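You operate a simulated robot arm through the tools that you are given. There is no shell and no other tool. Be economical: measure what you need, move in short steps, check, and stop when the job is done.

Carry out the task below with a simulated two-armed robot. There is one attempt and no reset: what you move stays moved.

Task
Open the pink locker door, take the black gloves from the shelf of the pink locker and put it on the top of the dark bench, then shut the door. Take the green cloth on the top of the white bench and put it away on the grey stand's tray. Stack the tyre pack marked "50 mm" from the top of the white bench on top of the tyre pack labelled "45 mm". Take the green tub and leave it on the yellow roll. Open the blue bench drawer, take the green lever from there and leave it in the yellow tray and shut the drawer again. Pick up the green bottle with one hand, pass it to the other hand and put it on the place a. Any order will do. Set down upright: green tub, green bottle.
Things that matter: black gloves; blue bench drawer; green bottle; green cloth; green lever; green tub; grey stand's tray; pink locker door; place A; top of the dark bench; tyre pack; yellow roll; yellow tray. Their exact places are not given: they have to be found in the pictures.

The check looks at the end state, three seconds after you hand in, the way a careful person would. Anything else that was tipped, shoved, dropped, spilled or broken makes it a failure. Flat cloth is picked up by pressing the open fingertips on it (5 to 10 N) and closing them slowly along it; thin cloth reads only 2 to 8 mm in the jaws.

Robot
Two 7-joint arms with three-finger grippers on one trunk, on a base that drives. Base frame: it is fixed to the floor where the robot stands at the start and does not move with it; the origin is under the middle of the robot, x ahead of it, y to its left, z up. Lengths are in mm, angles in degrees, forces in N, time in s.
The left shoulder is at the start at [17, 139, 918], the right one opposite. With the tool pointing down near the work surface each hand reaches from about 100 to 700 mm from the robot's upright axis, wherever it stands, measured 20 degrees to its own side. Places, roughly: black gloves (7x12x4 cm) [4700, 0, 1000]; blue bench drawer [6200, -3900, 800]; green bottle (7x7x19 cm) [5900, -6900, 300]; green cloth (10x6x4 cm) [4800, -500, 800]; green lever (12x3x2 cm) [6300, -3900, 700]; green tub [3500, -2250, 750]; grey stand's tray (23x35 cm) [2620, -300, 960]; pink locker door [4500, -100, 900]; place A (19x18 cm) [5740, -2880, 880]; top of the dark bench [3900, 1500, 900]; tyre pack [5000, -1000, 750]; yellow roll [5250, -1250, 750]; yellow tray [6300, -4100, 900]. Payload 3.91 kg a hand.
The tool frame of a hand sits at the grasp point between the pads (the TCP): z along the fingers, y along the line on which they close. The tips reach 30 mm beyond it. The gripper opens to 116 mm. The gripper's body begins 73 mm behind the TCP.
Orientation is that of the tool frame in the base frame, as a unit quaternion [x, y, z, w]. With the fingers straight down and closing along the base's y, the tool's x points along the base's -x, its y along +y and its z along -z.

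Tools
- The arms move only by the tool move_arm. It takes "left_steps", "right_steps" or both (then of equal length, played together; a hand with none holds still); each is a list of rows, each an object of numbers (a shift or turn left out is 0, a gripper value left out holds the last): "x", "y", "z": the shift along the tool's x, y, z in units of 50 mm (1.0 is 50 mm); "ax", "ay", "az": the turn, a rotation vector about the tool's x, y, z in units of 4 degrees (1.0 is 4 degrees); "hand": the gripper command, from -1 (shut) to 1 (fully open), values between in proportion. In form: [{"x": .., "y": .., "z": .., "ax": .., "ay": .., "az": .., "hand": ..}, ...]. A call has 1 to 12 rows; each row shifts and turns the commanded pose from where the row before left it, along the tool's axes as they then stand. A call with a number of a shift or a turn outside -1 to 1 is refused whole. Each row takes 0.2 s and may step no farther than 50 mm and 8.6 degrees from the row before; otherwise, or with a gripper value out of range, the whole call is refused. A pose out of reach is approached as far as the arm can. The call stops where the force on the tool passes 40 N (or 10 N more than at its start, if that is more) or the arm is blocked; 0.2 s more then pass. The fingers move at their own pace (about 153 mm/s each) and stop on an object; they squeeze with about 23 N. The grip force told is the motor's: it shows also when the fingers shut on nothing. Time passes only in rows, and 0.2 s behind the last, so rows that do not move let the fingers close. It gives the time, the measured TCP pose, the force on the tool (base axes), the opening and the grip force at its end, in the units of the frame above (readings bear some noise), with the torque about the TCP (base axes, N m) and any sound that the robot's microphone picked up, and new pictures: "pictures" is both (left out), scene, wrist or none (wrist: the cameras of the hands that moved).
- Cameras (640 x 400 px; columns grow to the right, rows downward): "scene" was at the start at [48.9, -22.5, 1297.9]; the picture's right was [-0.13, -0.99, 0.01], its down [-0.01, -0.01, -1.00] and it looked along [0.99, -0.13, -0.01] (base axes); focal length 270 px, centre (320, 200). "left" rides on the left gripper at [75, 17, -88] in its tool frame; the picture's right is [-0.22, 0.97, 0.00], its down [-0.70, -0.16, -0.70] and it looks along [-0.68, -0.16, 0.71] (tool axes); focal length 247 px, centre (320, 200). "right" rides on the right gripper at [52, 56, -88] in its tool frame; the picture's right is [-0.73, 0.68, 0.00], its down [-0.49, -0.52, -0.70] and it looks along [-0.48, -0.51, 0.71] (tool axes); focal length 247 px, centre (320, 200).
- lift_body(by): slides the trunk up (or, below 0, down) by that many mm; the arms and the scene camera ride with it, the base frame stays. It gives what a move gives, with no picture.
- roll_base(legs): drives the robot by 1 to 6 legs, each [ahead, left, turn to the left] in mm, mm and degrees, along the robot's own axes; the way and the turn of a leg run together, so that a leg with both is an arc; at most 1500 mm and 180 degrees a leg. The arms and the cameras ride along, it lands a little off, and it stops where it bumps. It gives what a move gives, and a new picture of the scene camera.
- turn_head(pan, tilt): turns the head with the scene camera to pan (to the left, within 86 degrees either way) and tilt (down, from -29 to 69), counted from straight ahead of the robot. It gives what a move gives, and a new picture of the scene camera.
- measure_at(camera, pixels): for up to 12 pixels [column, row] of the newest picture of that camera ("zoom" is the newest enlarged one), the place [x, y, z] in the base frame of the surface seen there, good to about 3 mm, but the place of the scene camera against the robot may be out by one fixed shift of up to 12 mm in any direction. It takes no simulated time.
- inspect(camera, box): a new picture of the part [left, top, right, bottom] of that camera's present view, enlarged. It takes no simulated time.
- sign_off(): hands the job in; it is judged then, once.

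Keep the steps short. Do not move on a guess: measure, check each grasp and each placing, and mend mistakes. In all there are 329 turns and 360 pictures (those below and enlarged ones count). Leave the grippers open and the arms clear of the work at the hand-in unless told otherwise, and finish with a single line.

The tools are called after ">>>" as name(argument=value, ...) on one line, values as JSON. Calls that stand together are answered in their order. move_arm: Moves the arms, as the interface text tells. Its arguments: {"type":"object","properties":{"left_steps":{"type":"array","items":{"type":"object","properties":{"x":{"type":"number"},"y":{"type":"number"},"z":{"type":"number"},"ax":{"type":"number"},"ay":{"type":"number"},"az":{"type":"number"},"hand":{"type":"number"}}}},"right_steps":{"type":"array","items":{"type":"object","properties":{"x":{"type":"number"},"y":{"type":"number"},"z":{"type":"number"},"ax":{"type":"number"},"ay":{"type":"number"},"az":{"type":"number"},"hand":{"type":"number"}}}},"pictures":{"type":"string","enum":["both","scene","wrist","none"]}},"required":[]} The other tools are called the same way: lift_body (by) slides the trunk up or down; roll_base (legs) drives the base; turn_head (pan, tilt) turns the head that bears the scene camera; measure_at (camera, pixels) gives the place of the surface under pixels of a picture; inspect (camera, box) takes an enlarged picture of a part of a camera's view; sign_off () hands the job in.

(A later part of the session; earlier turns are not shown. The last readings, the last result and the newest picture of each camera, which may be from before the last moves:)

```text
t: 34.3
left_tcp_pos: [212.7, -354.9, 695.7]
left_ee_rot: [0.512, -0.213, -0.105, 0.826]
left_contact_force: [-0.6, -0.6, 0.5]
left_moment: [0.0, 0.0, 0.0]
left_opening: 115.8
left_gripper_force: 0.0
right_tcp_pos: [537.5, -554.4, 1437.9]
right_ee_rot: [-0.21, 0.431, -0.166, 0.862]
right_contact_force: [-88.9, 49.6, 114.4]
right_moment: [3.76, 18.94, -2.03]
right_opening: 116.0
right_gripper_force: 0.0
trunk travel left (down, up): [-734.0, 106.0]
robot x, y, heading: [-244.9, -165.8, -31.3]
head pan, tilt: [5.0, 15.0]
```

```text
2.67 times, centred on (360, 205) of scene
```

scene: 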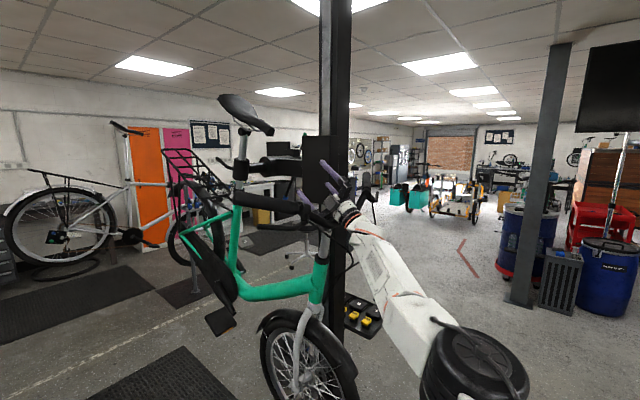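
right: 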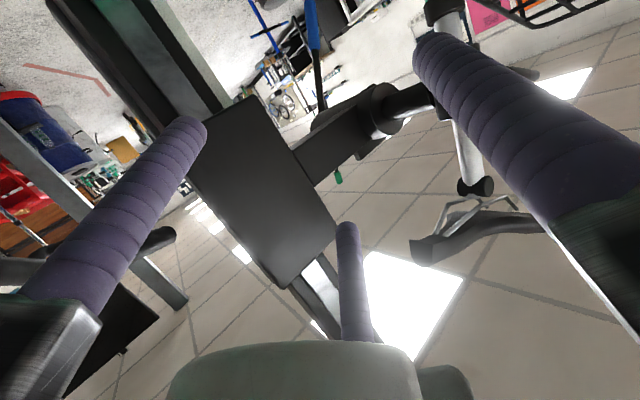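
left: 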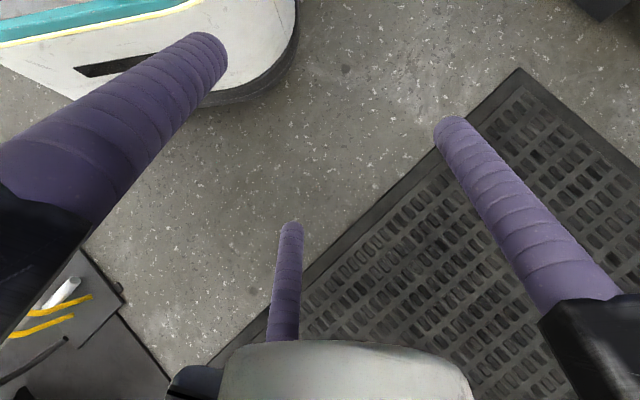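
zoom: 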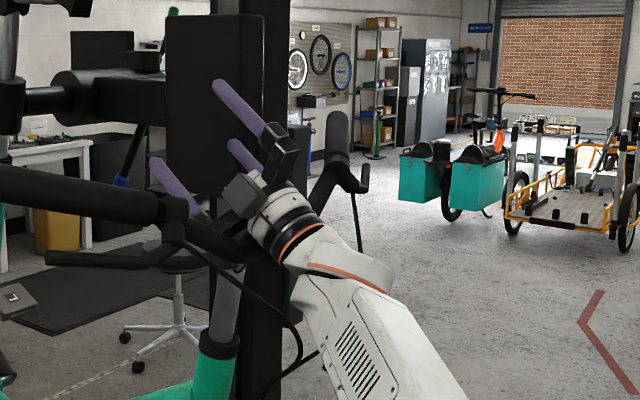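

Now the fingers stand clear above the bar with only the palm's front touching it. Up is free, so I'll lift further.

>>> lift_body(by=50)

>>> lift_body(by=50)

>>> inspect(camera="scene", box=[240, 130, 480, 280])

```text
t: 34.9
left_tcp_pos: [209.6, -365.5, 714.1]
left_ee_rot: [0.516, -0.205, -0.119, 0.823]
left_contact_force: [-0.7, -0.2, 0.2]
left_moment: [-0.03, 0.03, 0.01]
left_opening: 116.0
left_gripper_force: 0.0
right_tcp_pos: [539.4, -554.1, 1437.5]
right_ee_rot: [-0.215, 0.435, -0.153, 0.861]
right_contact_force: [-85.8, 61.3, 110.0]
right_moment: [-1.2, 13.92, -4.83]
right_opening: 116.0
right_gripper_force: 0.1
trunk travel left (down, up): [-757.0, 83.0]
robot x, y, heading: [-253.4, -165.1, -32.1]
head pan, tilt: [5.0, 15.0]
stopped: the force on the tool passed its limit at 170 N (the readings are from after the stop); the commanded pose is now the measured one
```

```text
t: 35.4
left_tcp_pos: [208.0, -374.5, 724.2]
left_ee_rot: [0.52, -0.2, -0.127, 0.821]
left_contact_force: [0.4, -0.6, 0.5]
left_moment: [-0.04, 0.06, 0.02]
left_opening: 116.0
left_gripper_force: 0.1
right_tcp_pos: [541.3, -553.9, 1438.8]
right_ee_rot: [-0.216, 0.438, -0.137, 0.862]
right_contact_force: [-105.7, 76.6, 89.1]
right_moment: [2.73, 15.89, -5.52]
right_opening: 115.8
right_gripper_force: 0.1
trunk travel left (down, up): [-774.0, 66.0]
robot x, y, heading: [-258.2, -165.7, -32.8]
head pan, tilt: [5.0, 15.0]
stopped: the force on the tool passed its limit at 170 N (the readings are from after the stop); the commanded pose is now the measured one
```

```text
2.67 times, centred on (360, 205) of scene
```

zoom: 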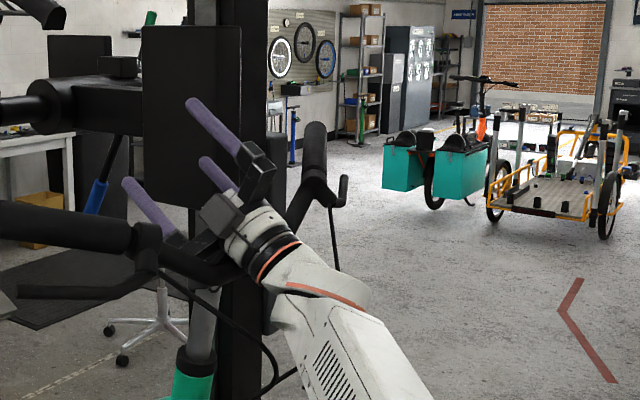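

The hand now presses forward on the bar (−106, +77). I'll back the base off and watch for hooking.

>>> roll_base(legs=[[-60, 0, 0]])

```text
t: 36.4
left_tcp_pos: [193.0, -347.2, 705.3]
left_ee_rot: [0.525, -0.189, -0.125, 0.82]
left_contact_force: [0.0, 0.0, 0.6]
left_moment: [0.0, -0.01, -0.01]
left_opening: 116.3
left_gripper_force: 0.1
right_tcp_pos: [541.4, -554.6, 1438.2]
right_ee_rot: [-0.213, 0.437, -0.148, 0.861]
right_contact_force: [-33.8, 15.8, 6.2]
right_moment: [1.52, 4.21, -1.0]
right_opening: 115.9
right_gripper_force: 0.1
trunk travel left (down, up): [-774.0, 66.0]
robot x, y, heading: [-290.0, -138.9, -31.8]
head pan, tilt: [5.0, 15.0]
stopped in leg 1: the force on the tool passed its limit at 180 N (the readings are from after the stop); the commanded pose is now the measured one
```

scene: 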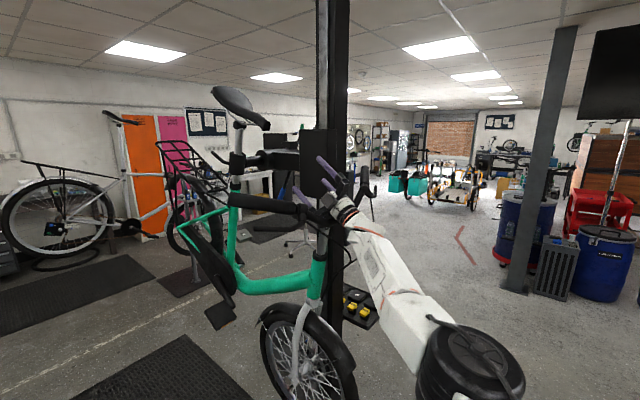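

The tool force is almost gone (37 N). Next I'll move the hand up and back in gentle rows.

>>> move_arm(right_steps=[{"x": -0.55, "y": -0.14, "z": -0.09}, {"x": -0.55, "y": -0.14, "z": -0.09}, {"x": -0.55, "y": -0.14, "z": -0.09}], pictures="scene")

```text
t: 36.7
left_tcp_pos: [194.2, -347.3, 706.2]
left_ee_rot: [0.524, -0.189, -0.126, 0.821]
left_contact_force: [-0.2, 0.4, 1.1]
left_moment: [0.01, 0.03, 0.01]
left_opening: 116.0
left_gripper_force: 0.1
right_tcp_pos: [542.5, -553.8, 1438.7]
right_ee_rot: [-0.213, 0.443, -0.144, 0.859]
right_contact_force: [-24.0, 11.7, -0.2]
right_moment: [1.34, 2.63, -0.64]
right_opening: 115.7
right_gripper_force: 0.1
right hand out of reach, approached as far as the arm can: row 1
trunk travel left (down, up): [-774.0, 66.0]
robot x, y, heading: [-292.3, -137.0, -31.8]
head pan, tilt: [5.0, 15.0]
stopped in row 1 (right hand): the force on the tool passed its limit at 66 N (the readings are from after the stop); the commanded pose is now the measured one
```

scene: 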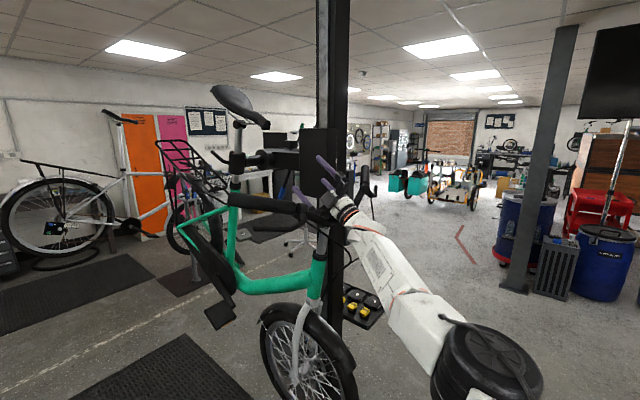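

Control is sane again (left held perfectly still). I'll check the geometry at the hand before the next step.

>>> inspect(camera="scene", box=[280, 140, 420, 227])

>>> inspect(camera="right", box=[0, 0, 640, 400])

```text
4.57 times, centred on (350, 184) of scene
```

zoom: 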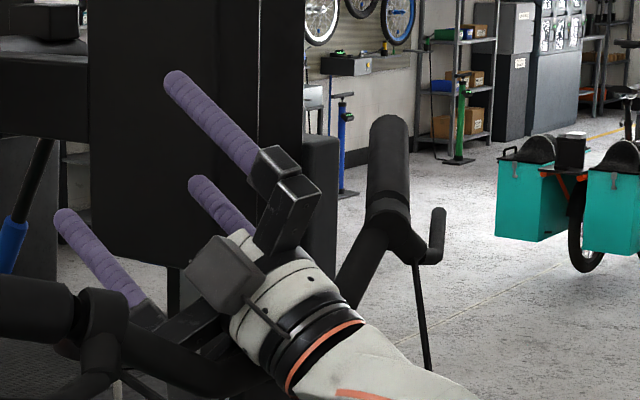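

```text
1.00 times, centred on (320, 200) of right (not enlarged: the box is as wide or as high as the picture)
```

zoom: 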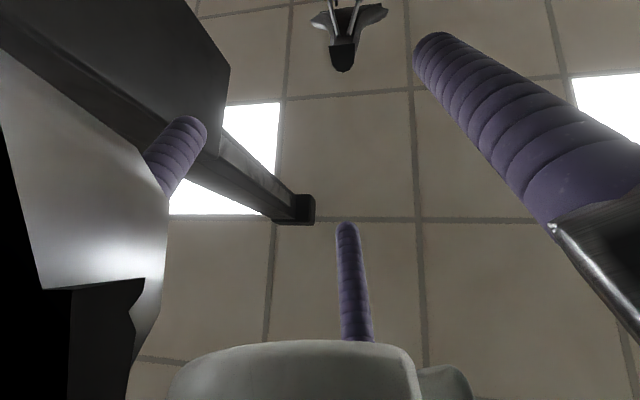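

The bar lies under the palm mount; upward is free but the arm has no reach left. Now that the robot is level, I'll lift the trunk the last 60 mm so the hand rides up.

>>> lift_body(by=60)

```text
t: 37.1
left_tcp_pos: [194.3, -347.0, 708.9]
left_ee_rot: [0.524, -0.188, -0.127, 0.821]
left_contact_force: [-1.1, -1.3, -0.9]
left_moment: [-0.02, 0.0, 0.0]
left_opening: 115.9
left_gripper_force: 0.0
right_tcp_pos: [545.4, -552.8, 1439.7]
right_ee_rot: [-0.212, 0.444, -0.142, 0.859]
right_contact_force: [-14.0, 6.8, 5.6]
right_moment: [0.78, 1.81, -0.42]
right_opening: 116.0
right_gripper_force: 0.1
trunk travel left (down, up): [-778.0, 62.0]
robot x, y, heading: [-290.5, -138.2, -31.8]
head pan, tilt: [5.0, 15.0]
stopped: the force on the tool passed its limit at 47 N (the readings are from after the stop); the commanded pose is now the measured one
```

>>> lift_body(by=60)

>>> move_arm(right_steps=[{"x": -0.27, "y": -0.2, "z": 0.21}, {"x": -0.27, "y": -0.2, "z": 0.21}], pictures="none")

```text
t: 37.5
left_tcp_pos: [194.8, -346.6, 715.1]
left_ee_rot: [0.524, -0.188, -0.127, 0.821]
left_contact_force: [-0.5, -0.9, 0.2]
left_moment: [-0.01, -0.01, -0.02]
left_opening: 115.9
left_gripper_force: 0.0
right_tcp_pos: [545.5, -551.6, 1441.3]
right_ee_rot: [-0.213, 0.447, -0.14, 0.857]
right_contact_force: [-12.0, 5.9, 4.7]
right_moment: [0.59, 1.48, -0.33]
right_opening: 116.0
right_gripper_force: 0.1
trunk travel left (down, up): [-785.0, 55.0]
robot x, y, heading: [-290.5, -136.1, -31.7]
head pan, tilt: [5.0, 15.0]
stopped: the force on the tool passed its limit at 54 N (the readings are from after the stop); the commanded pose is now the measured one
```

```text
t: 37.8
left_tcp_pos: [194.9, -346.1, 714.4]
left_ee_rot: [0.524, -0.187, -0.127, 0.821]
left_contact_force: [-0.6, -0.5, -0.3]
left_moment: [0.03, 0.05, 0.02]
left_opening: 115.9
left_gripper_force: 0.0
right_tcp_pos: [549.7, -549.1, 1441.4]
right_ee_rot: [-0.213, 0.449, -0.138, 0.856]
right_contact_force: [-3.1, 3.8, 3.7]
right_moment: [0.34, 0.52, -0.17]
right_opening: 116.1
right_gripper_force: 0.0
right hand out of reach, approached as far as the arm can: row 1
trunk travel left (down, up): [-785.0, 55.0]
robot x, y, heading: [-291.9, -136.9, -31.6]
head pan, tilt: [5.0, 15.0]
stopped in row 1 (right hand): the force on the tool passed its limit at 42 N (the readings are from after the stop); the commanded pose is now the measured one
```

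>>> inspect(camera="scene", box=[280, 140, 420, 227])

>>> measure_at(camera="zoom", pixels=[[225, 265], [100, 250], [210, 110], [220, 200], [140, 315], [290, 220], [280, 300], [40, 300], [110, 340], [200, 365], [345, 280], [390, 170]])

```text
4.57 times, centred on (350, 184) of scene
```

zoom: 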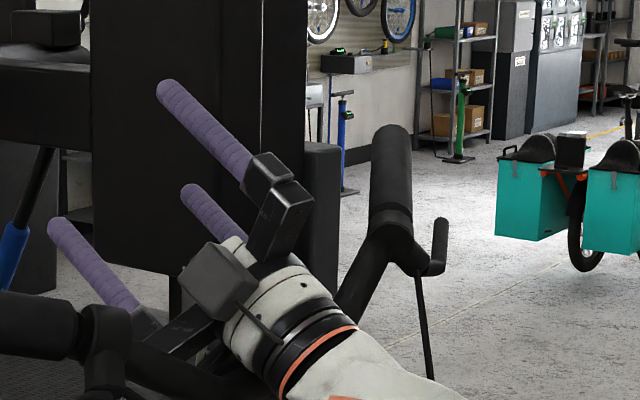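

```text
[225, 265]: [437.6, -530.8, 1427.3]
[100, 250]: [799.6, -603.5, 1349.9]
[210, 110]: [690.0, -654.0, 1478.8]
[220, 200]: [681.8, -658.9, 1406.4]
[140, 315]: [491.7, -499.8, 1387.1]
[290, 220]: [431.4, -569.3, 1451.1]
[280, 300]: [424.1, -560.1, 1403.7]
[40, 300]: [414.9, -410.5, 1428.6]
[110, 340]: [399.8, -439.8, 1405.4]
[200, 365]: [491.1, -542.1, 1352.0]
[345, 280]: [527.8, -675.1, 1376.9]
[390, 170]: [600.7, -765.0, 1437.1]
```

The geometry says the bar is under the left part of the gripper body, so up/back should free it. Tool force is about 6 N, so I'll use small up-and-back rows.

>>> move_arm(right_steps=[{"x": -0.28, "y": -0.1, "z": -0.02}, {"x": -0.28, "y": -0.1, "z": -0.02}, {"x": -0.28, "y": -0.1, "z": -0.02}, {"x": -0.28, "y": -0.1, "z": -0.02}], pictures="none")

```text
t: 38.8
left_tcp_pos: [195.4, -346.7, 713.5]
left_ee_rot: [0.525, -0.186, -0.129, 0.821]
left_contact_force: [-0.9, -0.3, 0.2]
left_moment: [-0.01, -0.01, 0.02]
left_opening: 116.1
left_gripper_force: 0.0
right_tcp_pos: [541.5, -553.2, 1491.6]
right_ee_rot: [-0.214, 0.45, -0.139, 0.856]
right_contact_force: [-0.4, 0.4, -0.3]
right_moment: [0.0, 0.01, -0.02]
right_opening: 116.1
right_gripper_force: 0.0
right hand out of reach, approached as far as the arm can: row 1, 2, 3, 4
trunk travel left (down, up): [-785.0, 55.0]
robot x, y, heading: [-289.9, -139.6, -31.7]
head pan, tilt: [5.0, 15.0]
```

The hand is free: z 1492 with zero force. Raising more.

>>> move_arm(right_steps=[{"x": -0.5, "y": -0.3, "z": 0.1}, {"x": -0.5, "y": -0.3, "z": 0.1}, {"x": -0.5, "y": -0.3, "z": 0.1}, {"x": -0.5, "y": -0.3, "z": 0.0}], pictures="scene")

```text
t: 39.8
left_tcp_pos: [194.2, -346.5, 714.4]
left_ee_rot: [0.524, -0.187, -0.127, 0.821]
left_contact_force: [0.0, 0.0, -0.5]
left_moment: [0.01, -0.04, 0.04]
left_opening: 116.0
left_gripper_force: 0.1
right_tcp_pos: [506.4, -565.6, 1603.9]
right_ee_rot: [-0.214, 0.45, -0.139, 0.856]
right_contact_force: [-0.7, -0.7, 0.2]
right_moment: [-0.02, 0.02, -0.04]
right_opening: 116.0
right_gripper_force: 0.0
right hand out of reach, approached as far as the arm can: row 1, 2, 4
trunk travel left (down, up): [-785.0, 55.0]
robot x, y, heading: [-288.5, -136.0, -31.9]
head pan, tilt: [5.0, 15.0]
```

scene: 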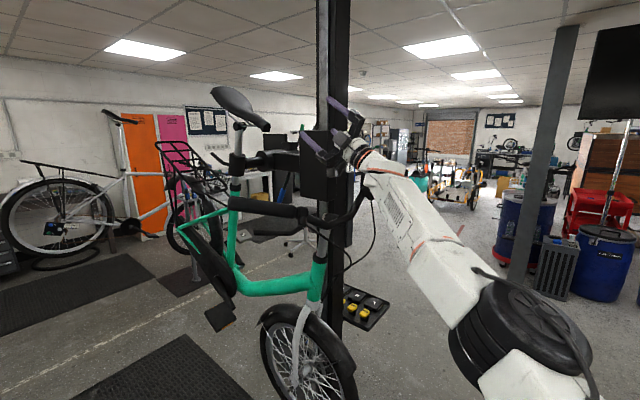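

Free and clear above the bar. I'll draw the hand back towards the robot by 270 mm.

>>> move_arm(right_steps=[{"x": -0.63, "y": 0.38, "z": -0.52}, {"x": -0.63, "y": 0.38, "z": -0.52}, {"x": -0.63, "y": 0.38, "z": -0.52}, {"x": -0.63, "y": 0.38, "z": -0.52}, {"x": -0.63, "y": 0.38, "z": -0.52}, {"x": -0.63, "y": 0.38, "z": -0.52}], pictures="scene")

```text
t: 41.2
left_tcp_pos: [195.5, -347.3, 713.5]
left_ee_rot: [0.525, -0.187, -0.127, 0.821]
left_contact_force: [0.2, -0.5, -0.5]
left_moment: [-0.02, -0.02, 0.03]
left_opening: 115.9
left_gripper_force: 0.1
right_tcp_pos: [492.8, -482.6, 1693.3]
right_ee_rot: [-0.214, 0.45, -0.138, 0.856]
right_contact_force: [0.1, 0.0, -1.2]
right_moment: [0.02, 0.02, -0.05]
right_opening: 116.0
right_gripper_force: 0.1
right hand out of reach, approached as far as the arm can: row 1, 2, 3, 4, 5, 6
trunk travel left (down, up): [-785.0, 55.0]
robot x, y, heading: [-291.0, -139.6, -31.7]
head pan, tilt: [5.0, 15.0]
```

scene: 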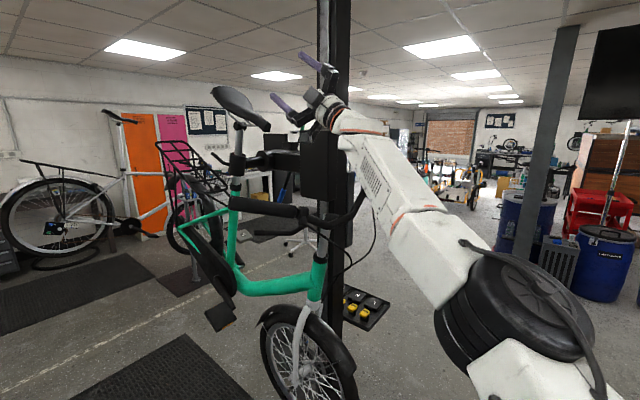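

It went up instead because of the tool's attitude. I'll turn the tips down in the air (z 1690, above everything nearby except the post at x≈750).

>>> move_arm(right_steps=[{"ax": 0.12, "ay": 1, "az": 0.38}, {"ax": 0.12, "ay": 1, "az": 0.38}, {"ax": 0.12, "ay": 1, "az": 0.38}, {"ax": 0.12, "ay": 1, "az": 0.38}, {"ax": 0.12, "ay": 1, "az": 0.38}, {"ax": 0.12, "ay": 1, "az": 0.38}, {"ax": 0.12, "ay": 1, "az": 0.38}, {"ax": 0.12, "ay": 1, "az": 0.38}], pictures="scene")

```text
t: 43.2
left_tcp_pos: [196.2, -347.7, 714.4]
left_ee_rot: [0.525, -0.187, -0.128, 0.821]
left_contact_force: [0.0, 0.4, -0.2]
left_moment: [0.0, 0.02, -0.01]
left_opening: 115.9
left_gripper_force: 0.0
right_tcp_pos: [480.0, -513.2, 1696.6]
right_ee_rot: [-0.073, 0.681, -0.118, 0.719]
right_contact_force: [0.2, 0.1, -0.5]
right_moment: [-0.04, -0.02, -0.01]
right_opening: 115.9
right_gripper_force: 0.1
right hand out of reach, approached as far as the arm can: row 1, 3, 6, 7, 8
trunk travel left (down, up): [-785.0, 55.0]
robot x, y, heading: [-294.9, -136.4, -31.9]
head pan, tilt: [5.0, 15.0]
stopped in row 8 (right hand): the arm was blocked; the commanded pose is now the measured one
```

scene: 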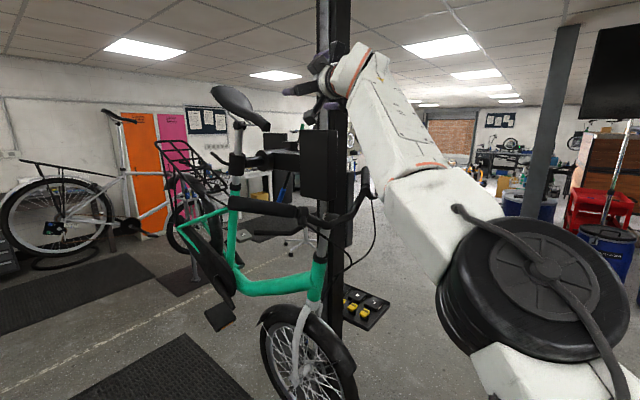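

Now horizontal. Retracting along the tool axis with the trunk still high.

>>> move_arm(right_steps=[{"z": -0.9}, {"z": -0.9}, {"z": -0.9}, {"z": -0.9}, {"z": -0.9}], pictures="scene")

```text
t: 44.4
left_tcp_pos: [194.4, -347.8, 714.6]
left_ee_rot: [0.524, -0.187, -0.128, 0.821]
left_contact_force: [0.0, -0.4, -1.0]
left_moment: [0.0, -0.01, -0.01]
left_opening: 116.1
left_gripper_force: 0.1
right_tcp_pos: [384.6, -532.6, 1796.2]
right_ee_rot: [-0.076, 0.681, -0.118, 0.719]
right_contact_force: [0.1, 0.0, 0.4]
right_moment: [0.02, -0.01, 0.01]
right_opening: 116.1
right_gripper_force: 0.1
right hand out of reach, approached as far as the arm can: row 1, 2, 3, 4, 5
trunk travel left (down, up): [-785.0, 55.0]
robot x, y, heading: [-291.1, -135.0, -31.7]
head pan, tilt: [5.0, 15.0]
```

scene: 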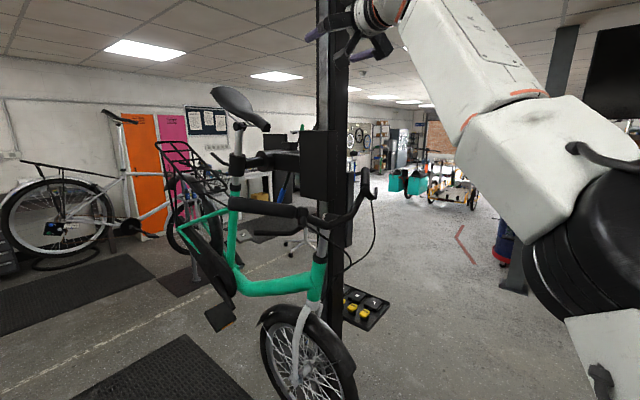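

Clear of the bike now. Continuing to turn the tips down while drawing back.

>>> move_arm(right_steps=[{"ax": 0.12, "ay": 1, "az": 0.38}, {"ax": 0.12, "ay": 1, "az": 0.38}, {"ax": 0.12, "ay": 1, "az": 0.38}, {"ax": 0.12, "ay": 1, "az": 0.38}, {"ax": 0.12, "ay": 1, "az": 0.38}, {"ax": 0.12, "ay": 1, "az": 0.38}, {"ax": 0.12, "ay": 1, "az": 0.38}, {"ax": 0.12, "ay": 1, "az": 0.38}, {"ax": 0.12, "ay": 1, "az": 0.38}, {"ax": 0.12, "ay": 1, "az": 0.38}, {"ax": 0.12, "ay": 1, "az": 0.38}, {"ax": 0.12, "ay": 1, "az": 0.38}], pictures="scene")

```text
t: 47.2
left_tcp_pos: [195.4, -346.8, 713.2]
left_ee_rot: [0.525, -0.187, -0.128, 0.821]
left_contact_force: [0.3, -0.6, 0.0]
left_moment: [-0.03, 0.01, -0.02]
left_opening: 115.8
left_gripper_force: 0.0
right_tcp_pos: [251.0, -480.1, 1710.1]
right_ee_rot: [0.159, 0.9, -0.038, 0.405]
right_contact_force: [-0.4, 0.2, -0.6]
right_moment: [0.02, 0.02, 0.05]
right_opening: 116.1
right_gripper_force: 0.0
right hand out of reach, approached as far as the arm can: row 1, 2, 3, 4, 5, 6, 7, 8, 9, 10, 11, 12
trunk travel left (down, up): [-785.0, 55.0]
robot x, y, heading: [-292.1, -140.7, -31.4]
head pan, tilt: [5.0, 15.0]
stopped in row 12 (right hand): the arm was blocked; the commanded pose is now the measured one
```

scene: 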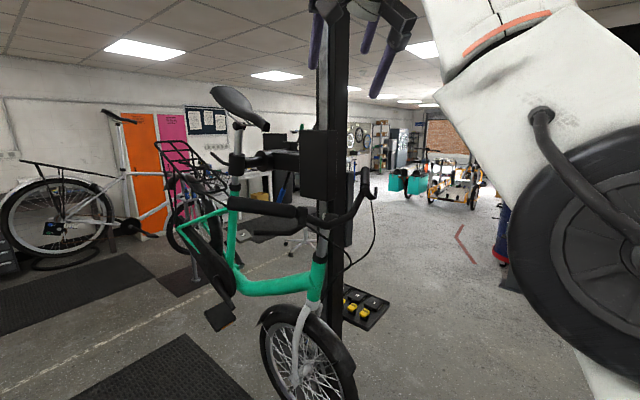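

>>> move_arm(right_steps=[{"x": 0.83, "y": -0.4, "z": -0.03}, {"x": 0.83, "y": -0.4, "z": -0.03}, {"x": 0.83, "y": -0.4, "z": -0.03}, {"x": 0.83, "y": -0.4, "z": -0.03}, {"x": 0.83, "y": -0.4, "z": -0.03}, {"x": 0.83, "y": -0.4, "z": -0.03}], pictures="none")

```text
t: 48.6
left_tcp_pos: [194.4, -348.6, 713.1]
left_ee_rot: [0.525, -0.186, -0.128, 0.82]
left_contact_force: [0.2, -0.7, 0.3]
left_moment: [-0.02, -0.01, 0.01]
left_opening: 116.3
left_gripper_force: 0.0
right_tcp_pos: [168.9, -620.7, 1663.8]
right_ee_rot: [0.167, 0.9, -0.039, 0.401]
right_contact_force: [0.7, -0.1, -0.3]
right_moment: [0.05, 0.0, 0.01]
right_opening: 115.9
right_gripper_force: 0.0
right hand out of reach, approached as far as the arm can: row 1, 2, 3, 4, 5, 6
trunk travel left (down, up): [-785.0, 55.0]
robot x, y, heading: [-293.8, -138.6, -31.8]
head pan, tilt: [5.0, 15.0]
```

>>> move_arm(right_steps=[{"x": 0.67, "y": -0.05, "z": 0.6}, {"x": 0.67, "y": -0.05, "z": 0.6}, {"x": 0.67, "y": -0.05, "z": 0.6}, {"x": 0.67, "y": -0.05, "z": 0.6}, {"x": 0.67, "y": -0.05, "z": 0.6}], pictures="scene")

```text
t: 49.8
left_tcp_pos: [197.0, -348.4, 711.8]
left_ee_rot: [0.526, -0.186, -0.128, 0.82]
left_contact_force: [0.7, -0.6, 0.1]
left_moment: [-0.02, -0.01, -0.02]
left_opening: 116.2
left_gripper_force: 0.0
right_tcp_pos: [218.2, -668.1, 1540.7]
right_ee_rot: [0.156, 0.901, -0.038, 0.403]
right_contact_force: [0.1, -0.2, 0.0]
right_moment: [0.01, 0.03, 0.04]
right_opening: 115.9
right_gripper_force: 0.0
right hand out of reach, approached as far as the arm can: row 1, 2, 3, 4, 5
trunk travel left (down, up): [-785.0, 55.0]
robot x, y, heading: [-289.3, -138.7, -31.5]
head pan, tilt: [5.0, 15.0]
```

scene: 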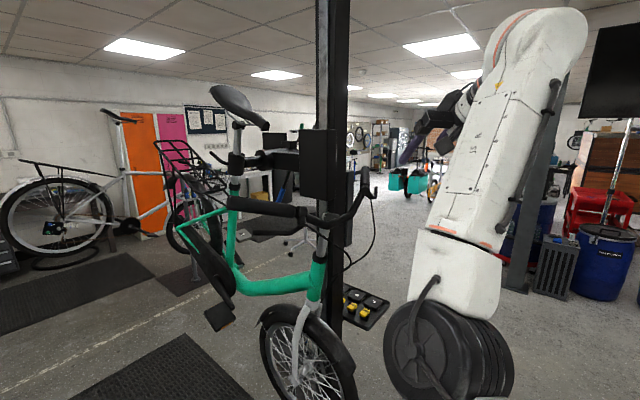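

The elbow is bending properly now. Drawing the hand back over the robot's right front.

>>> move_arm(right_steps=[{"x": 0.72, "y": 0.02, "z": -0.5}, {"x": 0.72, "y": 0.02, "z": -0.5}, {"x": 0.72, "y": 0.02, "z": -0.5}, {"x": 0.72, "y": 0.02, "z": -0.5}, {"x": 0.72, "y": 0.02, "z": -0.5}], pictures="scene")

```text
t: 51.0
left_tcp_pos: [194.9, -347.5, 713.9]
left_ee_rot: [0.525, -0.187, -0.128, 0.821]
left_contact_force: [0.5, -0.6, 0.4]
left_moment: [0.03, -0.02, 0.03]
left_opening: 116.0
left_gripper_force: 0.0
right_tcp_pos: [147.8, -718.0, 1543.1]
right_ee_rot: [0.156, 0.9, -0.04, 0.405]
right_contact_force: [-1.2, -0.9, -0.9]
right_moment: [-0.04, 0.02, 0.0]
right_opening: 115.7
right_gripper_force: 0.1
right hand out of reach, approached as far as the arm can: row 1, 2, 3, 4, 5
trunk travel left (down, up): [-785.0, 55.0]
robot x, y, heading: [-294.4, -141.4, -31.7]
head pan, tilt: [5.0, 15.0]
```

scene: 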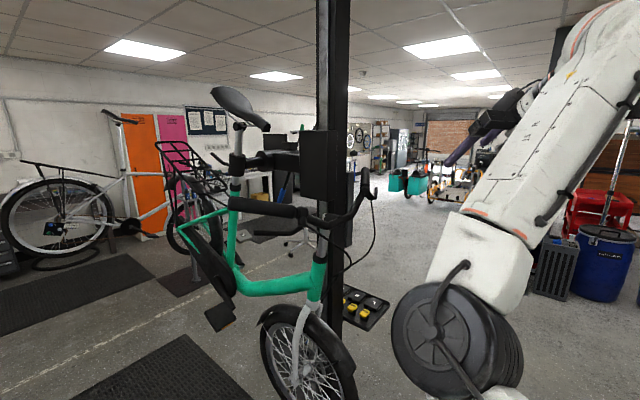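

Now turning the tips to straight down.

>>> move_arm(right_steps=[{"ax": 0.19, "ay": 1, "az": 0.24}, {"ax": 0.19, "ay": 1, "az": 0.24}, {"ax": 0.19, "ay": 1, "az": 0.24}, {"ax": 0.19, "ay": 1, "az": 0.24}, {"ax": 0.19, "ay": 1, "az": 0.24}, {"ax": 0.19, "ay": 1, "az": 0.24}, {"ax": 0.19, "ay": 1, "az": 0.24}, {"ax": 0.19, "ay": 1, "az": 0.24}, {"ax": 0.19, "ay": 1, "az": 0.24}, {"ax": 0.19, "ay": 1, "az": 0.24}, {"ax": 0.19, "ay": 1, "az": 0.24}, {"ax": 0.19, "ay": 1, "az": 0.24}], pictures="scene")

```text
t: 53.6
left_tcp_pos: [196.1, -347.6, 713.2]
left_ee_rot: [0.525, -0.187, -0.127, 0.82]
left_contact_force: [0.5, 0.3, -0.7]
left_moment: [-0.02, -0.02, 0.0]
left_opening: 116.3
left_gripper_force: 0.0
right_tcp_pos: [162.1, -728.0, 1524.6]
right_ee_rot: [0.249, 0.962, -0.013, 0.112]
right_contact_force: [-0.8, -0.5, -0.4]
right_moment: [0.03, -0.02, 0.01]
right_opening: 115.9
right_gripper_force: 0.2
right hand out of reach, approached as far as the arm can: row 8, 9, 10, 11, 12
trunk travel left (down, up): [-785.0, 55.0]
robot x, y, heading: [-292.5, -140.2, -31.5]
head pan, tilt: [5.0, 15.0]
```

scene: 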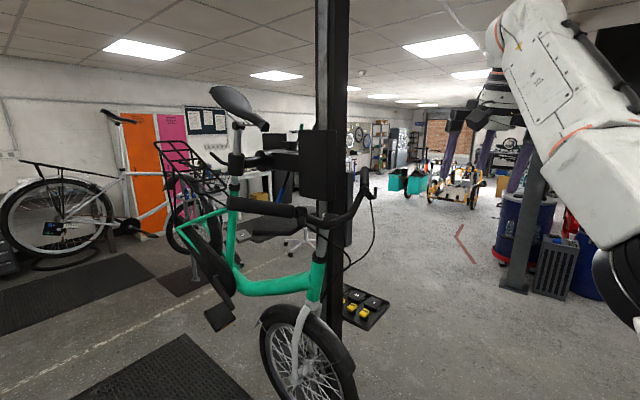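

The arm is in range again. Bringing the hand to a tucked place at the robot's right front.

>>> move_arm(right_steps=[{"x": 0.92, "y": 0.08, "z": 0.31}, {"x": 0.92, "y": 0.08, "z": 0.31}, {"x": 0.92, "y": 0.08, "z": 0.31}, {"x": 0.92, "y": 0.08, "z": 0.31}, {"x": 0.92, "y": 0.08, "z": 0.31}, {"x": 0.92, "y": 0.08, "z": 0.31}, {"x": 0.92, "y": 0.08, "z": 0.31}], pictures="none")

>>> turn_head(pan=20, tilt=55)

```text
t: 55.2
left_tcp_pos: [194.6, -346.8, 714.3]
left_ee_rot: [0.524, -0.186, -0.128, 0.821]
left_contact_force: [0.4, -0.3, -0.2]
left_moment: [-0.01, 0.01, -0.02]
left_opening: 116.0
left_gripper_force: 0.0
right_tcp_pos: [171.1, -730.3, 1500.3]
right_ee_rot: [0.252, 0.963, -0.012, 0.093]
right_contact_force: [0.4, -1.2, -0.7]
right_moment: [0.0, 0.02, 0.02]
right_opening: 115.8
right_gripper_force: 0.1
right hand out of reach, approached as far as the arm can: row 1, 2, 3, 4, 5, 6, 7
trunk travel left (down, up): [-785.0, 55.0]
robot x, y, heading: [-295.2, -136.0, -32.0]
head pan, tilt: [5.0, 15.0]
```

```text
t: 56.2
left_tcp_pos: [196.1, -346.4, 714.0]
left_ee_rot: [0.524, -0.187, -0.129, 0.821]
left_contact_force: [0.4, 0.3, 0.4]
left_moment: [0.01, -0.01, 0.01]
left_opening: 115.9
left_gripper_force: 0.1
right_tcp_pos: [170.8, -730.0, 1499.5]
right_ee_rot: [0.252, 0.963, -0.011, 0.092]
right_contact_force: [0.7, -0.1, -0.1]
right_moment: [-0.03, 0.01, -0.03]
right_opening: 115.8
right_gripper_force: 0.1
trunk travel left (down, up): [-785.0, 55.0]
robot x, y, heading: [-294.8, -136.3, -31.8]
head pan, tilt: [20.0, 55.0]
```

scene: 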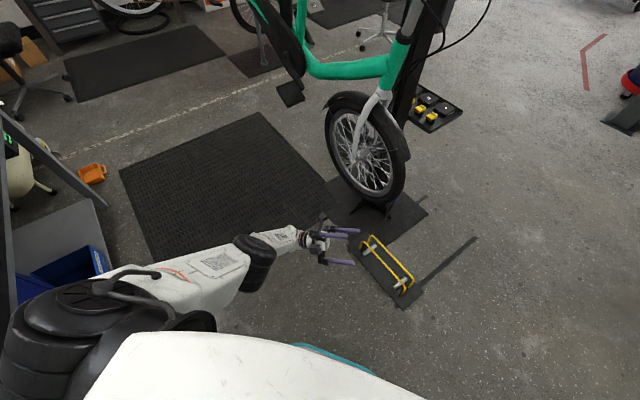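

>>> move_arm(right_steps=[{"z": 0.9}, {"z": 0.9}, {"z": 0.9}, {"z": 0.9}, {"z": 0.9}, {"x": 0.9}, {"x": 0.9}, {"x": 0.9}, {"x": 0.9}], pictures="none")

```text
t: 58.2
left_tcp_pos: [194.7, -347.2, 713.6]
left_ee_rot: [0.524, -0.187, -0.129, 0.821]
left_contact_force: [-0.2, 0.3, 0.0]
left_moment: [-0.04, -0.04, 0.02]
left_opening: 116.0
left_gripper_force: 0.0
right_tcp_pos: [251.1, -784.3, 1336.9]
right_ee_rot: [0.252, 0.964, -0.011, 0.088]
right_contact_force: [-0.2, 0.9, 0.1]
right_moment: [-0.01, 0.0, 0.0]
right_opening: 115.8
right_gripper_force: 0.0
right hand out of reach, approached as far as the arm can: row 1, 2, 3, 4, 5, 6, 7, 8, 9
trunk travel left (down, up): [-785.0, 55.0]
robot x, y, heading: [-292.7, -140.4, -31.6]
head pan, tilt: [20.0, 55.0]
```

>>> turn_head(pan=-40, tilt=25)

```text
t: 59.5
left_tcp_pos: [195.7, -347.7, 713.2]
left_ee_rot: [0.524, -0.187, -0.128, 0.821]
left_contact_force: [-0.5, -0.1, -0.1]
left_moment: [0.03, -0.01, 0.02]
left_opening: 116.1
left_gripper_force: 0.0
right_tcp_pos: [252.4, -784.3, 1336.3]
right_ee_rot: [0.252, 0.964, -0.011, 0.088]
right_contact_force: [-0.9, 0.0, 0.1]
right_moment: [0.0, 0.0, -0.01]
right_opening: 116.0
right_gripper_force: 0.1
trunk travel left (down, up): [-785.0, 55.0]
robot x, y, heading: [-293.9, -136.4, -31.8]
head pan, tilt: [-40.0, 25.0]
```

scene: 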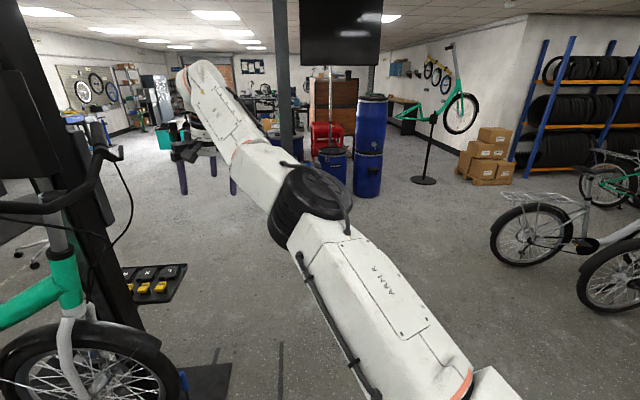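

The arm hangs nearly straight to the right, clear of the bike. I'll strafe the robot right into the open floor, away from bike and bench, and then fold the arms.

>>> roll_base(legs=[[-50, -400, 0]])

```text
t: 62.1
left_tcp_pos: [-55.5, -661.2, 712.8]
left_ee_rot: [0.525, -0.184, -0.124, 0.822]
left_contact_force: [0.2, 0.5, 0.7]
left_moment: [0.01, -0.02, 0.02]
left_opening: 116.0
left_gripper_force: 0.0
right_tcp_pos: [4.7, -1097.7, 1336.9]
right_ee_rot: [0.25, 0.964, -0.01, 0.087]
right_contact_force: [0.7, -0.1, 0.7]
right_moment: [-0.03, -0.01, 0.02]
right_opening: 116.3
right_gripper_force: 0.1
trunk travel left (down, up): [-785.0, 55.0]
robot x, y, heading: [-544.6, -456.0, -31.2]
head pan, tilt: [-40.0, 25.0]
```

scene: 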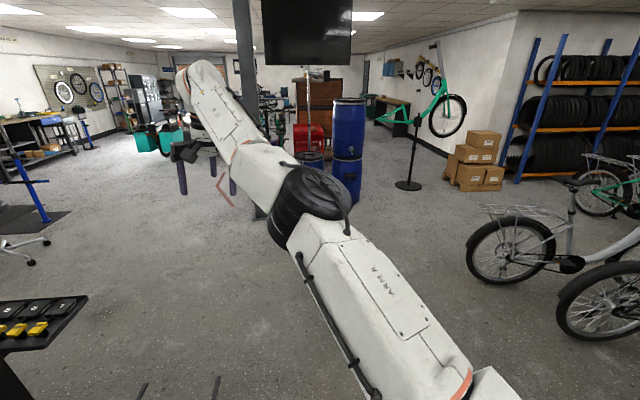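

Drive went well. Next I'll fold the right arm, trying a leftward move to unlock the elbow.

>>> move_arm(right_steps=[{"y": 0.9}, {"y": 0.9}, {"y": 0.9}, {"y": 0.9}, {"x": 0.9}, {"x": 0.9}, {"x": 0.9}, {"x": 0.9}, {"x": 0.9}, {"x": 0.9}], pictures="scene")

```text
t: 64.3
left_tcp_pos: [-56.4, -659.9, 713.5]
left_ee_rot: [0.525, -0.185, -0.125, 0.821]
left_contact_force: [0.5, 0.5, -0.2]
left_moment: [-0.01, 0.01, 0.01]
left_opening: 115.8
left_gripper_force: 0.1
right_tcp_pos: [73.8, -914.0, 1370.8]
right_ee_rot: [0.248, 0.965, -0.009, 0.088]
right_contact_force: [0.3, 0.1, 0.5]
right_moment: [0.02, 0.02, -0.02]
right_opening: 115.9
right_gripper_force: 0.0
right hand out of reach, approached as far as the arm can: row 4, 5, 6, 7, 8, 9, 10
trunk travel left (down, up): [-785.0, 55.0]
robot x, y, heading: [-542.6, -458.4, -31.3]
head pan, tilt: [-40.0, 25.0]
```

scene: 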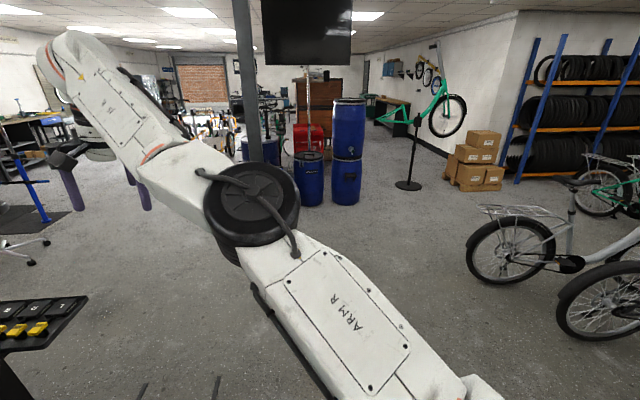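

Leftward works. The tool-down hand is too high for folding, so I'll lower it.

>>> move_arm(right_steps=[{"z": 1}, {"z": 1}, {"z": 1}, {"z": 1}, {"z": 1}, {"z": 1}, {"z": 1}, {"z": 1}], pictures="none")

>>> move_arm(right_steps=[{"x": 0.9}, {"x": 0.9}, {"x": 0.9}, {"x": 0.9}, {"x": 0.9}, {"x": 0.9}], pictures="scene")

```text
t: 66.1
left_tcp_pos: [-55.5, -661.8, 713.4]
left_ee_rot: [0.525, -0.185, -0.124, 0.821]
left_contact_force: [-0.9, -0.1, 0.6]
left_moment: [-0.01, -0.05, 0.01]
left_opening: 115.9
left_gripper_force: 0.1
right_tcp_pos: [153.3, -938.8, 989.6]
right_ee_rot: [0.249, 0.964, -0.011, 0.088]
right_contact_force: [0.0, -0.3, -0.3]
right_moment: [0.04, -0.03, 0.02]
right_opening: 115.9
right_gripper_force: 0.1
right hand out of reach, approached as far as the arm can: row 1, 2, 3, 4, 7, 8
trunk travel left (down, up): [-785.0, 55.0]
robot x, y, heading: [-546.8, -456.0, -31.2]
head pan, tilt: [-40.0, 25.0]
```

```text
t: 67.5
left_tcp_pos: [-56.4, -660.7, 713.5]
left_ee_rot: [0.525, -0.185, -0.126, 0.821]
left_contact_force: [-0.1, 0.4, -0.1]
left_moment: [0.01, -0.01, 0.02]
left_opening: 115.8
left_gripper_force: 0.1
right_tcp_pos: [152.8, -938.6, 990.1]
right_ee_rot: [0.249, 0.964, -0.01, 0.09]
right_contact_force: [0.4, 1.1, -0.5]
right_moment: [0.01, 0.01, -0.01]
right_opening: 116.0
right_gripper_force: 0.1
right hand out of reach, approached as far as the arm can: row 1, 2, 3, 4, 5, 6
trunk travel left (down, up): [-785.0, 55.0]
robot x, y, heading: [-545.0, -457.0, -31.2]
head pan, tilt: [-40.0, 25.0]
```

scene: 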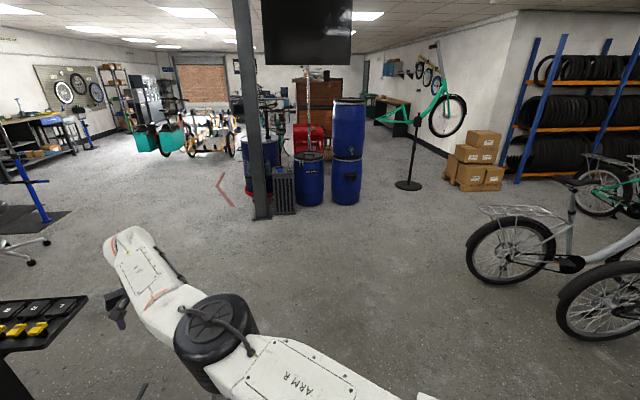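

The elbow is stuck on the wrong side of straight. I need free space to the left of the hand to flip it, so I'll turn the robot right by 60° on the open floor.

>>> roll_base(legs=[[0, -200, -60]])

```text
t: 70.6
left_tcp_pos: [-648.6, -1074.2, 712.5]
left_ee_rot: [0.361, -0.424, -0.521, 0.647]
left_contact_force: [0.4, 0.7, -0.3]
left_moment: [0.02, -0.01, -0.03]
left_opening: 116.1
left_gripper_force: 0.0
right_tcp_pos: [-786.7, -1391.0, 990.8]
right_ee_rot: [0.701, 0.708, -0.054, 0.071]
right_contact_force: [0.5, 0.2, 0.3]
right_moment: [-0.01, -0.01, 0.02]
right_opening: 115.9
right_gripper_force: 0.1
trunk travel left (down, up): [-785.0, 55.0]
robot x, y, heading: [-711.0, -548.8, -91.6]
head pan, tilt: [-40.0, 25.0]
```

scene: 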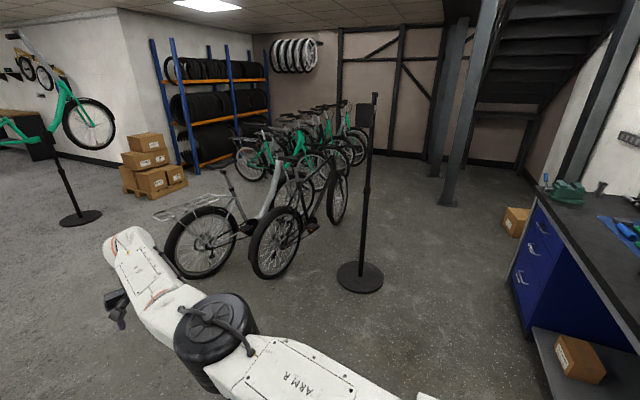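

Open space here. I'll move the hand left to flip the elbow.

>>> move_arm(right_steps=[{"y": 1}, {"y": 1}, {"y": 1}, {"y": 1}, {"y": 1}, {"y": 1}, {"y": 1}, {"y": 1}], pictures="scene")

```text
t: 72.4
left_tcp_pos: [-648.5, -1074.1, 714.5]
left_ee_rot: [0.361, -0.424, -0.521, 0.646]
left_contact_force: [1.1, -0.4, 0.8]
left_moment: [0.0, 0.0, 0.02]
left_opening: 116.0
left_gripper_force: 0.0
right_tcp_pos: [-675.2, -1358.1, 988.3]
right_ee_rot: [0.701, 0.708, -0.054, 0.072]
right_contact_force: [0.3, 0.7, -0.1]
right_moment: [0.03, 0.03, 0.01]
right_opening: 116.1
right_gripper_force: 0.0
right hand out of reach, approached as far as the arm can: row 1, 2, 3, 4, 5, 6, 7, 8
trunk travel left (down, up): [-785.0, 55.0]
robot x, y, heading: [-713.0, -542.7, -91.8]
head pan, tilt: [-40.0, 25.0]
```

scene: 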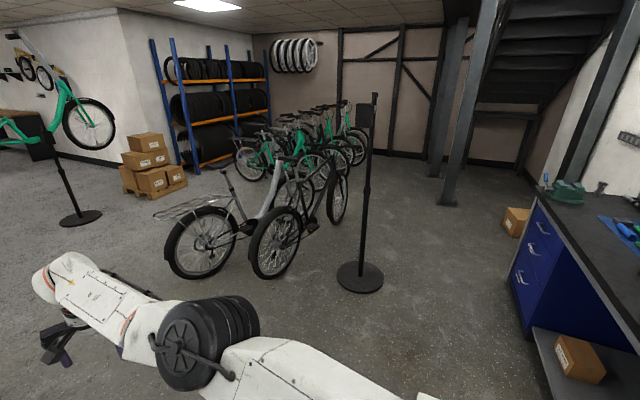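

The elbow rolled. Trying inward again.

>>> move_arm(right_steps=[{"x": 0.9}, {"x": 0.9}, {"x": 0.9}, {"x": 0.9}, {"x": 0.9}, {"x": 0.9}], pictures="scene")

```text
t: 73.8
left_tcp_pos: [-648.7, -1072.9, 713.6]
left_ee_rot: [0.362, -0.424, -0.52, 0.647]
left_contact_force: [-0.4, 0.5, -1.0]
left_moment: [0.03, 0.01, 0.0]
left_opening: 116.1
left_gripper_force: 0.1
right_tcp_pos: [-678.5, -1357.3, 968.7]
right_ee_rot: [0.701, 0.708, -0.053, 0.069]
right_contact_force: [-1.0, -0.2, -0.3]
right_moment: [0.01, 0.03, -0.01]
right_opening: 115.9
right_gripper_force: 0.1
right hand out of reach, approached as far as the arm can: row 1, 2, 3, 4, 5, 6
trunk travel left (down, up): [-785.0, 55.0]
robot x, y, heading: [-710.0, -547.6, -91.8]
head pan, tilt: [-40.0, 25.0]
```

scene: 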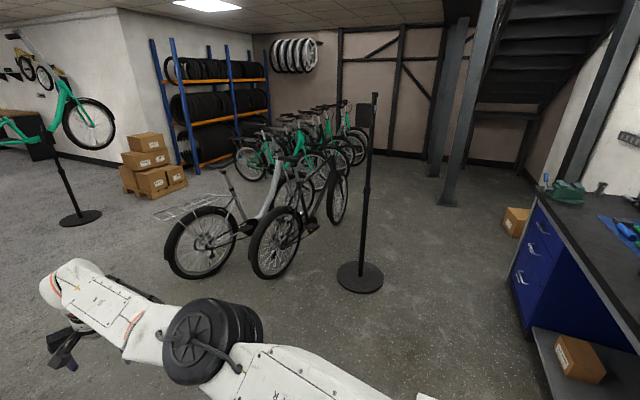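

Perhaps a wrist joint sits at its stop. I'll test turning about the tool axis one way.

>>> move_arm(right_steps=[{"az": 1}, {"az": 1}, {"az": 1}, {"az": 1}, {"az": 1}, {"az": 1}, {"az": 1}, {"az": 1}, {"az": 1}, {"az": 1}, {"az": 1}, {"az": 1}], pictures="none")

>>> move_arm(right_steps=[{"y": -0.9}, {"y": -0.9}, {"y": -0.9}, {"x": 0.8}, {"x": 0.8}, {"x": 0.8}], pictures="scene")

```text
t: 76.4
left_tcp_pos: [-648.6, -1073.5, 713.7]
left_ee_rot: [0.362, -0.424, -0.522, 0.646]
left_contact_force: [-0.5, -0.4, -0.7]
left_moment: [-0.02, -0.01, -0.03]
left_opening: 116.2
left_gripper_force: 0.0
right_tcp_pos: [-715.6, -1359.3, 1001.5]
right_ee_rot: [0.782, 0.62, -0.011, 0.058]
right_contact_force: [-0.8, 0.2, 0.6]
right_moment: [0.0, -0.02, -0.01]
right_opening: 115.9
right_gripper_force: 0.0
right hand out of reach, approached as far as the arm can: row 1, 2, 3, 4, 5, 6, 7, 8, 9, 10, 11, 12
trunk travel left (down, up): [-785.0, 55.0]
robot x, y, heading: [-710.6, -547.1, -91.8]
head pan, tilt: [-40.0, 25.0]
```

```text
t: 77.8
left_tcp_pos: [-648.9, -1072.9, 713.8]
left_ee_rot: [0.362, -0.424, -0.52, 0.647]
left_contact_force: [-0.5, -0.6, 0.4]
left_moment: [-0.02, -0.03, 0.05]
left_opening: 116.0
left_gripper_force: 0.0
right_tcp_pos: [-850.6, -1351.2, 981.7]
right_ee_rot: [0.786, 0.616, -0.015, 0.058]
right_contact_force: [-0.8, 0.9, 0.6]
right_moment: [-0.01, -0.01, 0.02]
right_opening: 116.0
right_gripper_force: 0.1
right hand out of reach, approached as far as the arm can: row 1, 2, 4, 5, 6
trunk travel left (down, up): [-785.0, 55.0]
robot x, y, heading: [-711.3, -547.8, -91.7]
head pan, tilt: [-40.0, 25.0]
```

scene: 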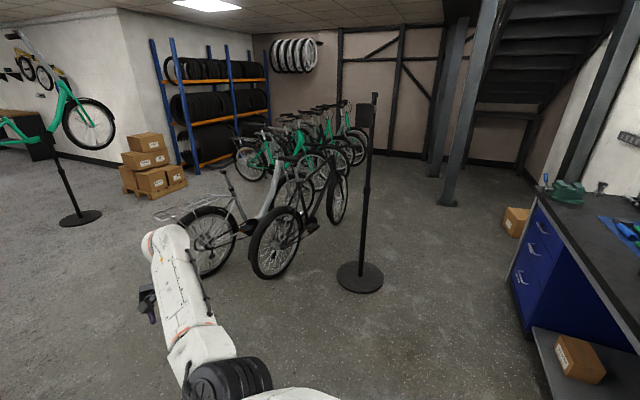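

Turning one way is limited. Trying the other way.

>>> move_arm(right_steps=[{"az": -1}, {"az": -1}, {"az": -1}, {"az": -1}, {"az": -1}, {"az": -1}, {"az": -1}, {"az": -1}, {"az": -1}, {"az": -1}, {"az": -1}, {"az": -1}], pictures="none")

>>> move_arm(right_steps=[{"az": -1}, {"az": -1}, {"az": -1}, {"az": -1}, {"az": -1}, {"az": -1}, {"az": -1}, {"az": -1}, {"az": -1}, {"az": -1}, {"az": -1}, {"az": -1}], pictures="none")

```text
t: 80.4
left_tcp_pos: [-648.6, -1073.5, 712.9]
left_ee_rot: [0.362, -0.424, -0.521, 0.646]
left_contact_force: [-0.3, -0.4, 0.0]
left_moment: [-0.01, -0.01, 0.0]
left_opening: 115.7
left_gripper_force: 0.1
right_tcp_pos: [-851.2, -1350.5, 981.7]
right_ee_rot: [0.467, 0.882, -0.037, 0.047]
right_contact_force: [-0.4, 0.1, 0.4]
right_moment: [0.03, -0.01, 0.02]
right_opening: 115.9
right_gripper_force: 0.1
trunk travel left (down, up): [-785.0, 55.0]
robot x, y, heading: [-712.7, -547.1, -91.7]
head pan, tilt: [-40.0, 25.0]
```

```text
t: 83.0
left_tcp_pos: [-648.2, -1073.0, 713.5]
left_ee_rot: [0.361, -0.425, -0.521, 0.646]
left_contact_force: [-0.1, 0.5, -0.5]
left_moment: [0.02, 0.03, 0.01]
left_opening: 116.1
left_gripper_force: 0.1
right_tcp_pos: [-850.1, -1350.5, 981.9]
right_ee_rot: [0.067, 0.996, -0.054, 0.028]
right_contact_force: [0.0, -0.1, -0.4]
right_moment: [0.0, -0.05, -0.02]
right_opening: 115.9
right_gripper_force: 0.1
trunk travel left (down, up): [-785.0, 55.0]
robot x, y, heading: [-707.7, -548.3, -91.9]
head pan, tilt: [-40.0, 25.0]
```

That freed the wrist completely. Now inward, which is tool +y here.

>>> move_arm(right_steps=[{"y": 0.9}, {"y": 0.9}, {"y": 0.9}, {"y": 0.9}, {"y": 0.9}, {"y": 0.9}, {"y": 0.9}, {"y": 0.9}], pictures="scene")

```text
t: 85.0
left_tcp_pos: [-647.7, -1073.1, 714.0]
left_ee_rot: [0.361, -0.424, -0.521, 0.647]
left_contact_force: [0.3, 0.4, 0.1]
left_moment: [-0.02, 0.0, 0.0]
left_opening: 116.0
left_gripper_force: 0.0
right_tcp_pos: [-972.2, -1292.4, 934.9]
right_ee_rot: [0.084, 0.994, -0.063, 0.02]
right_contact_force: [0.5, -0.4, -1.1]
right_moment: [0.0, 0.02, 0.04]
right_opening: 116.0
right_gripper_force: 0.1
right hand out of reach, approached as far as the arm can: row 1, 2, 3, 4, 5, 6, 7, 8
trunk travel left (down, up): [-785.0, 55.0]
robot x, y, heading: [-711.3, -545.9, -91.7]
head pan, tilt: [-40.0, 25.0]
stopped in row 8 (right hand): the arm was blocked; the commanded pose is now the measured one
```

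scene: 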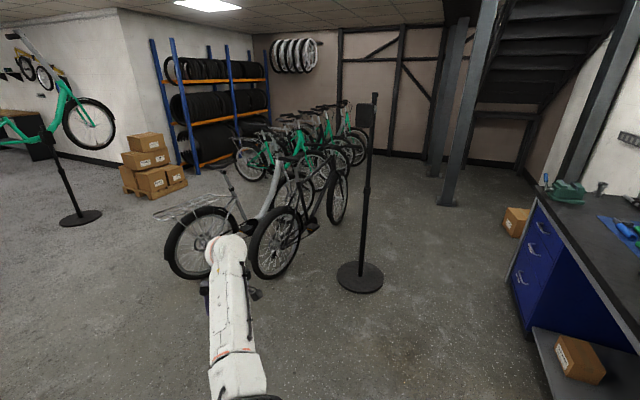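

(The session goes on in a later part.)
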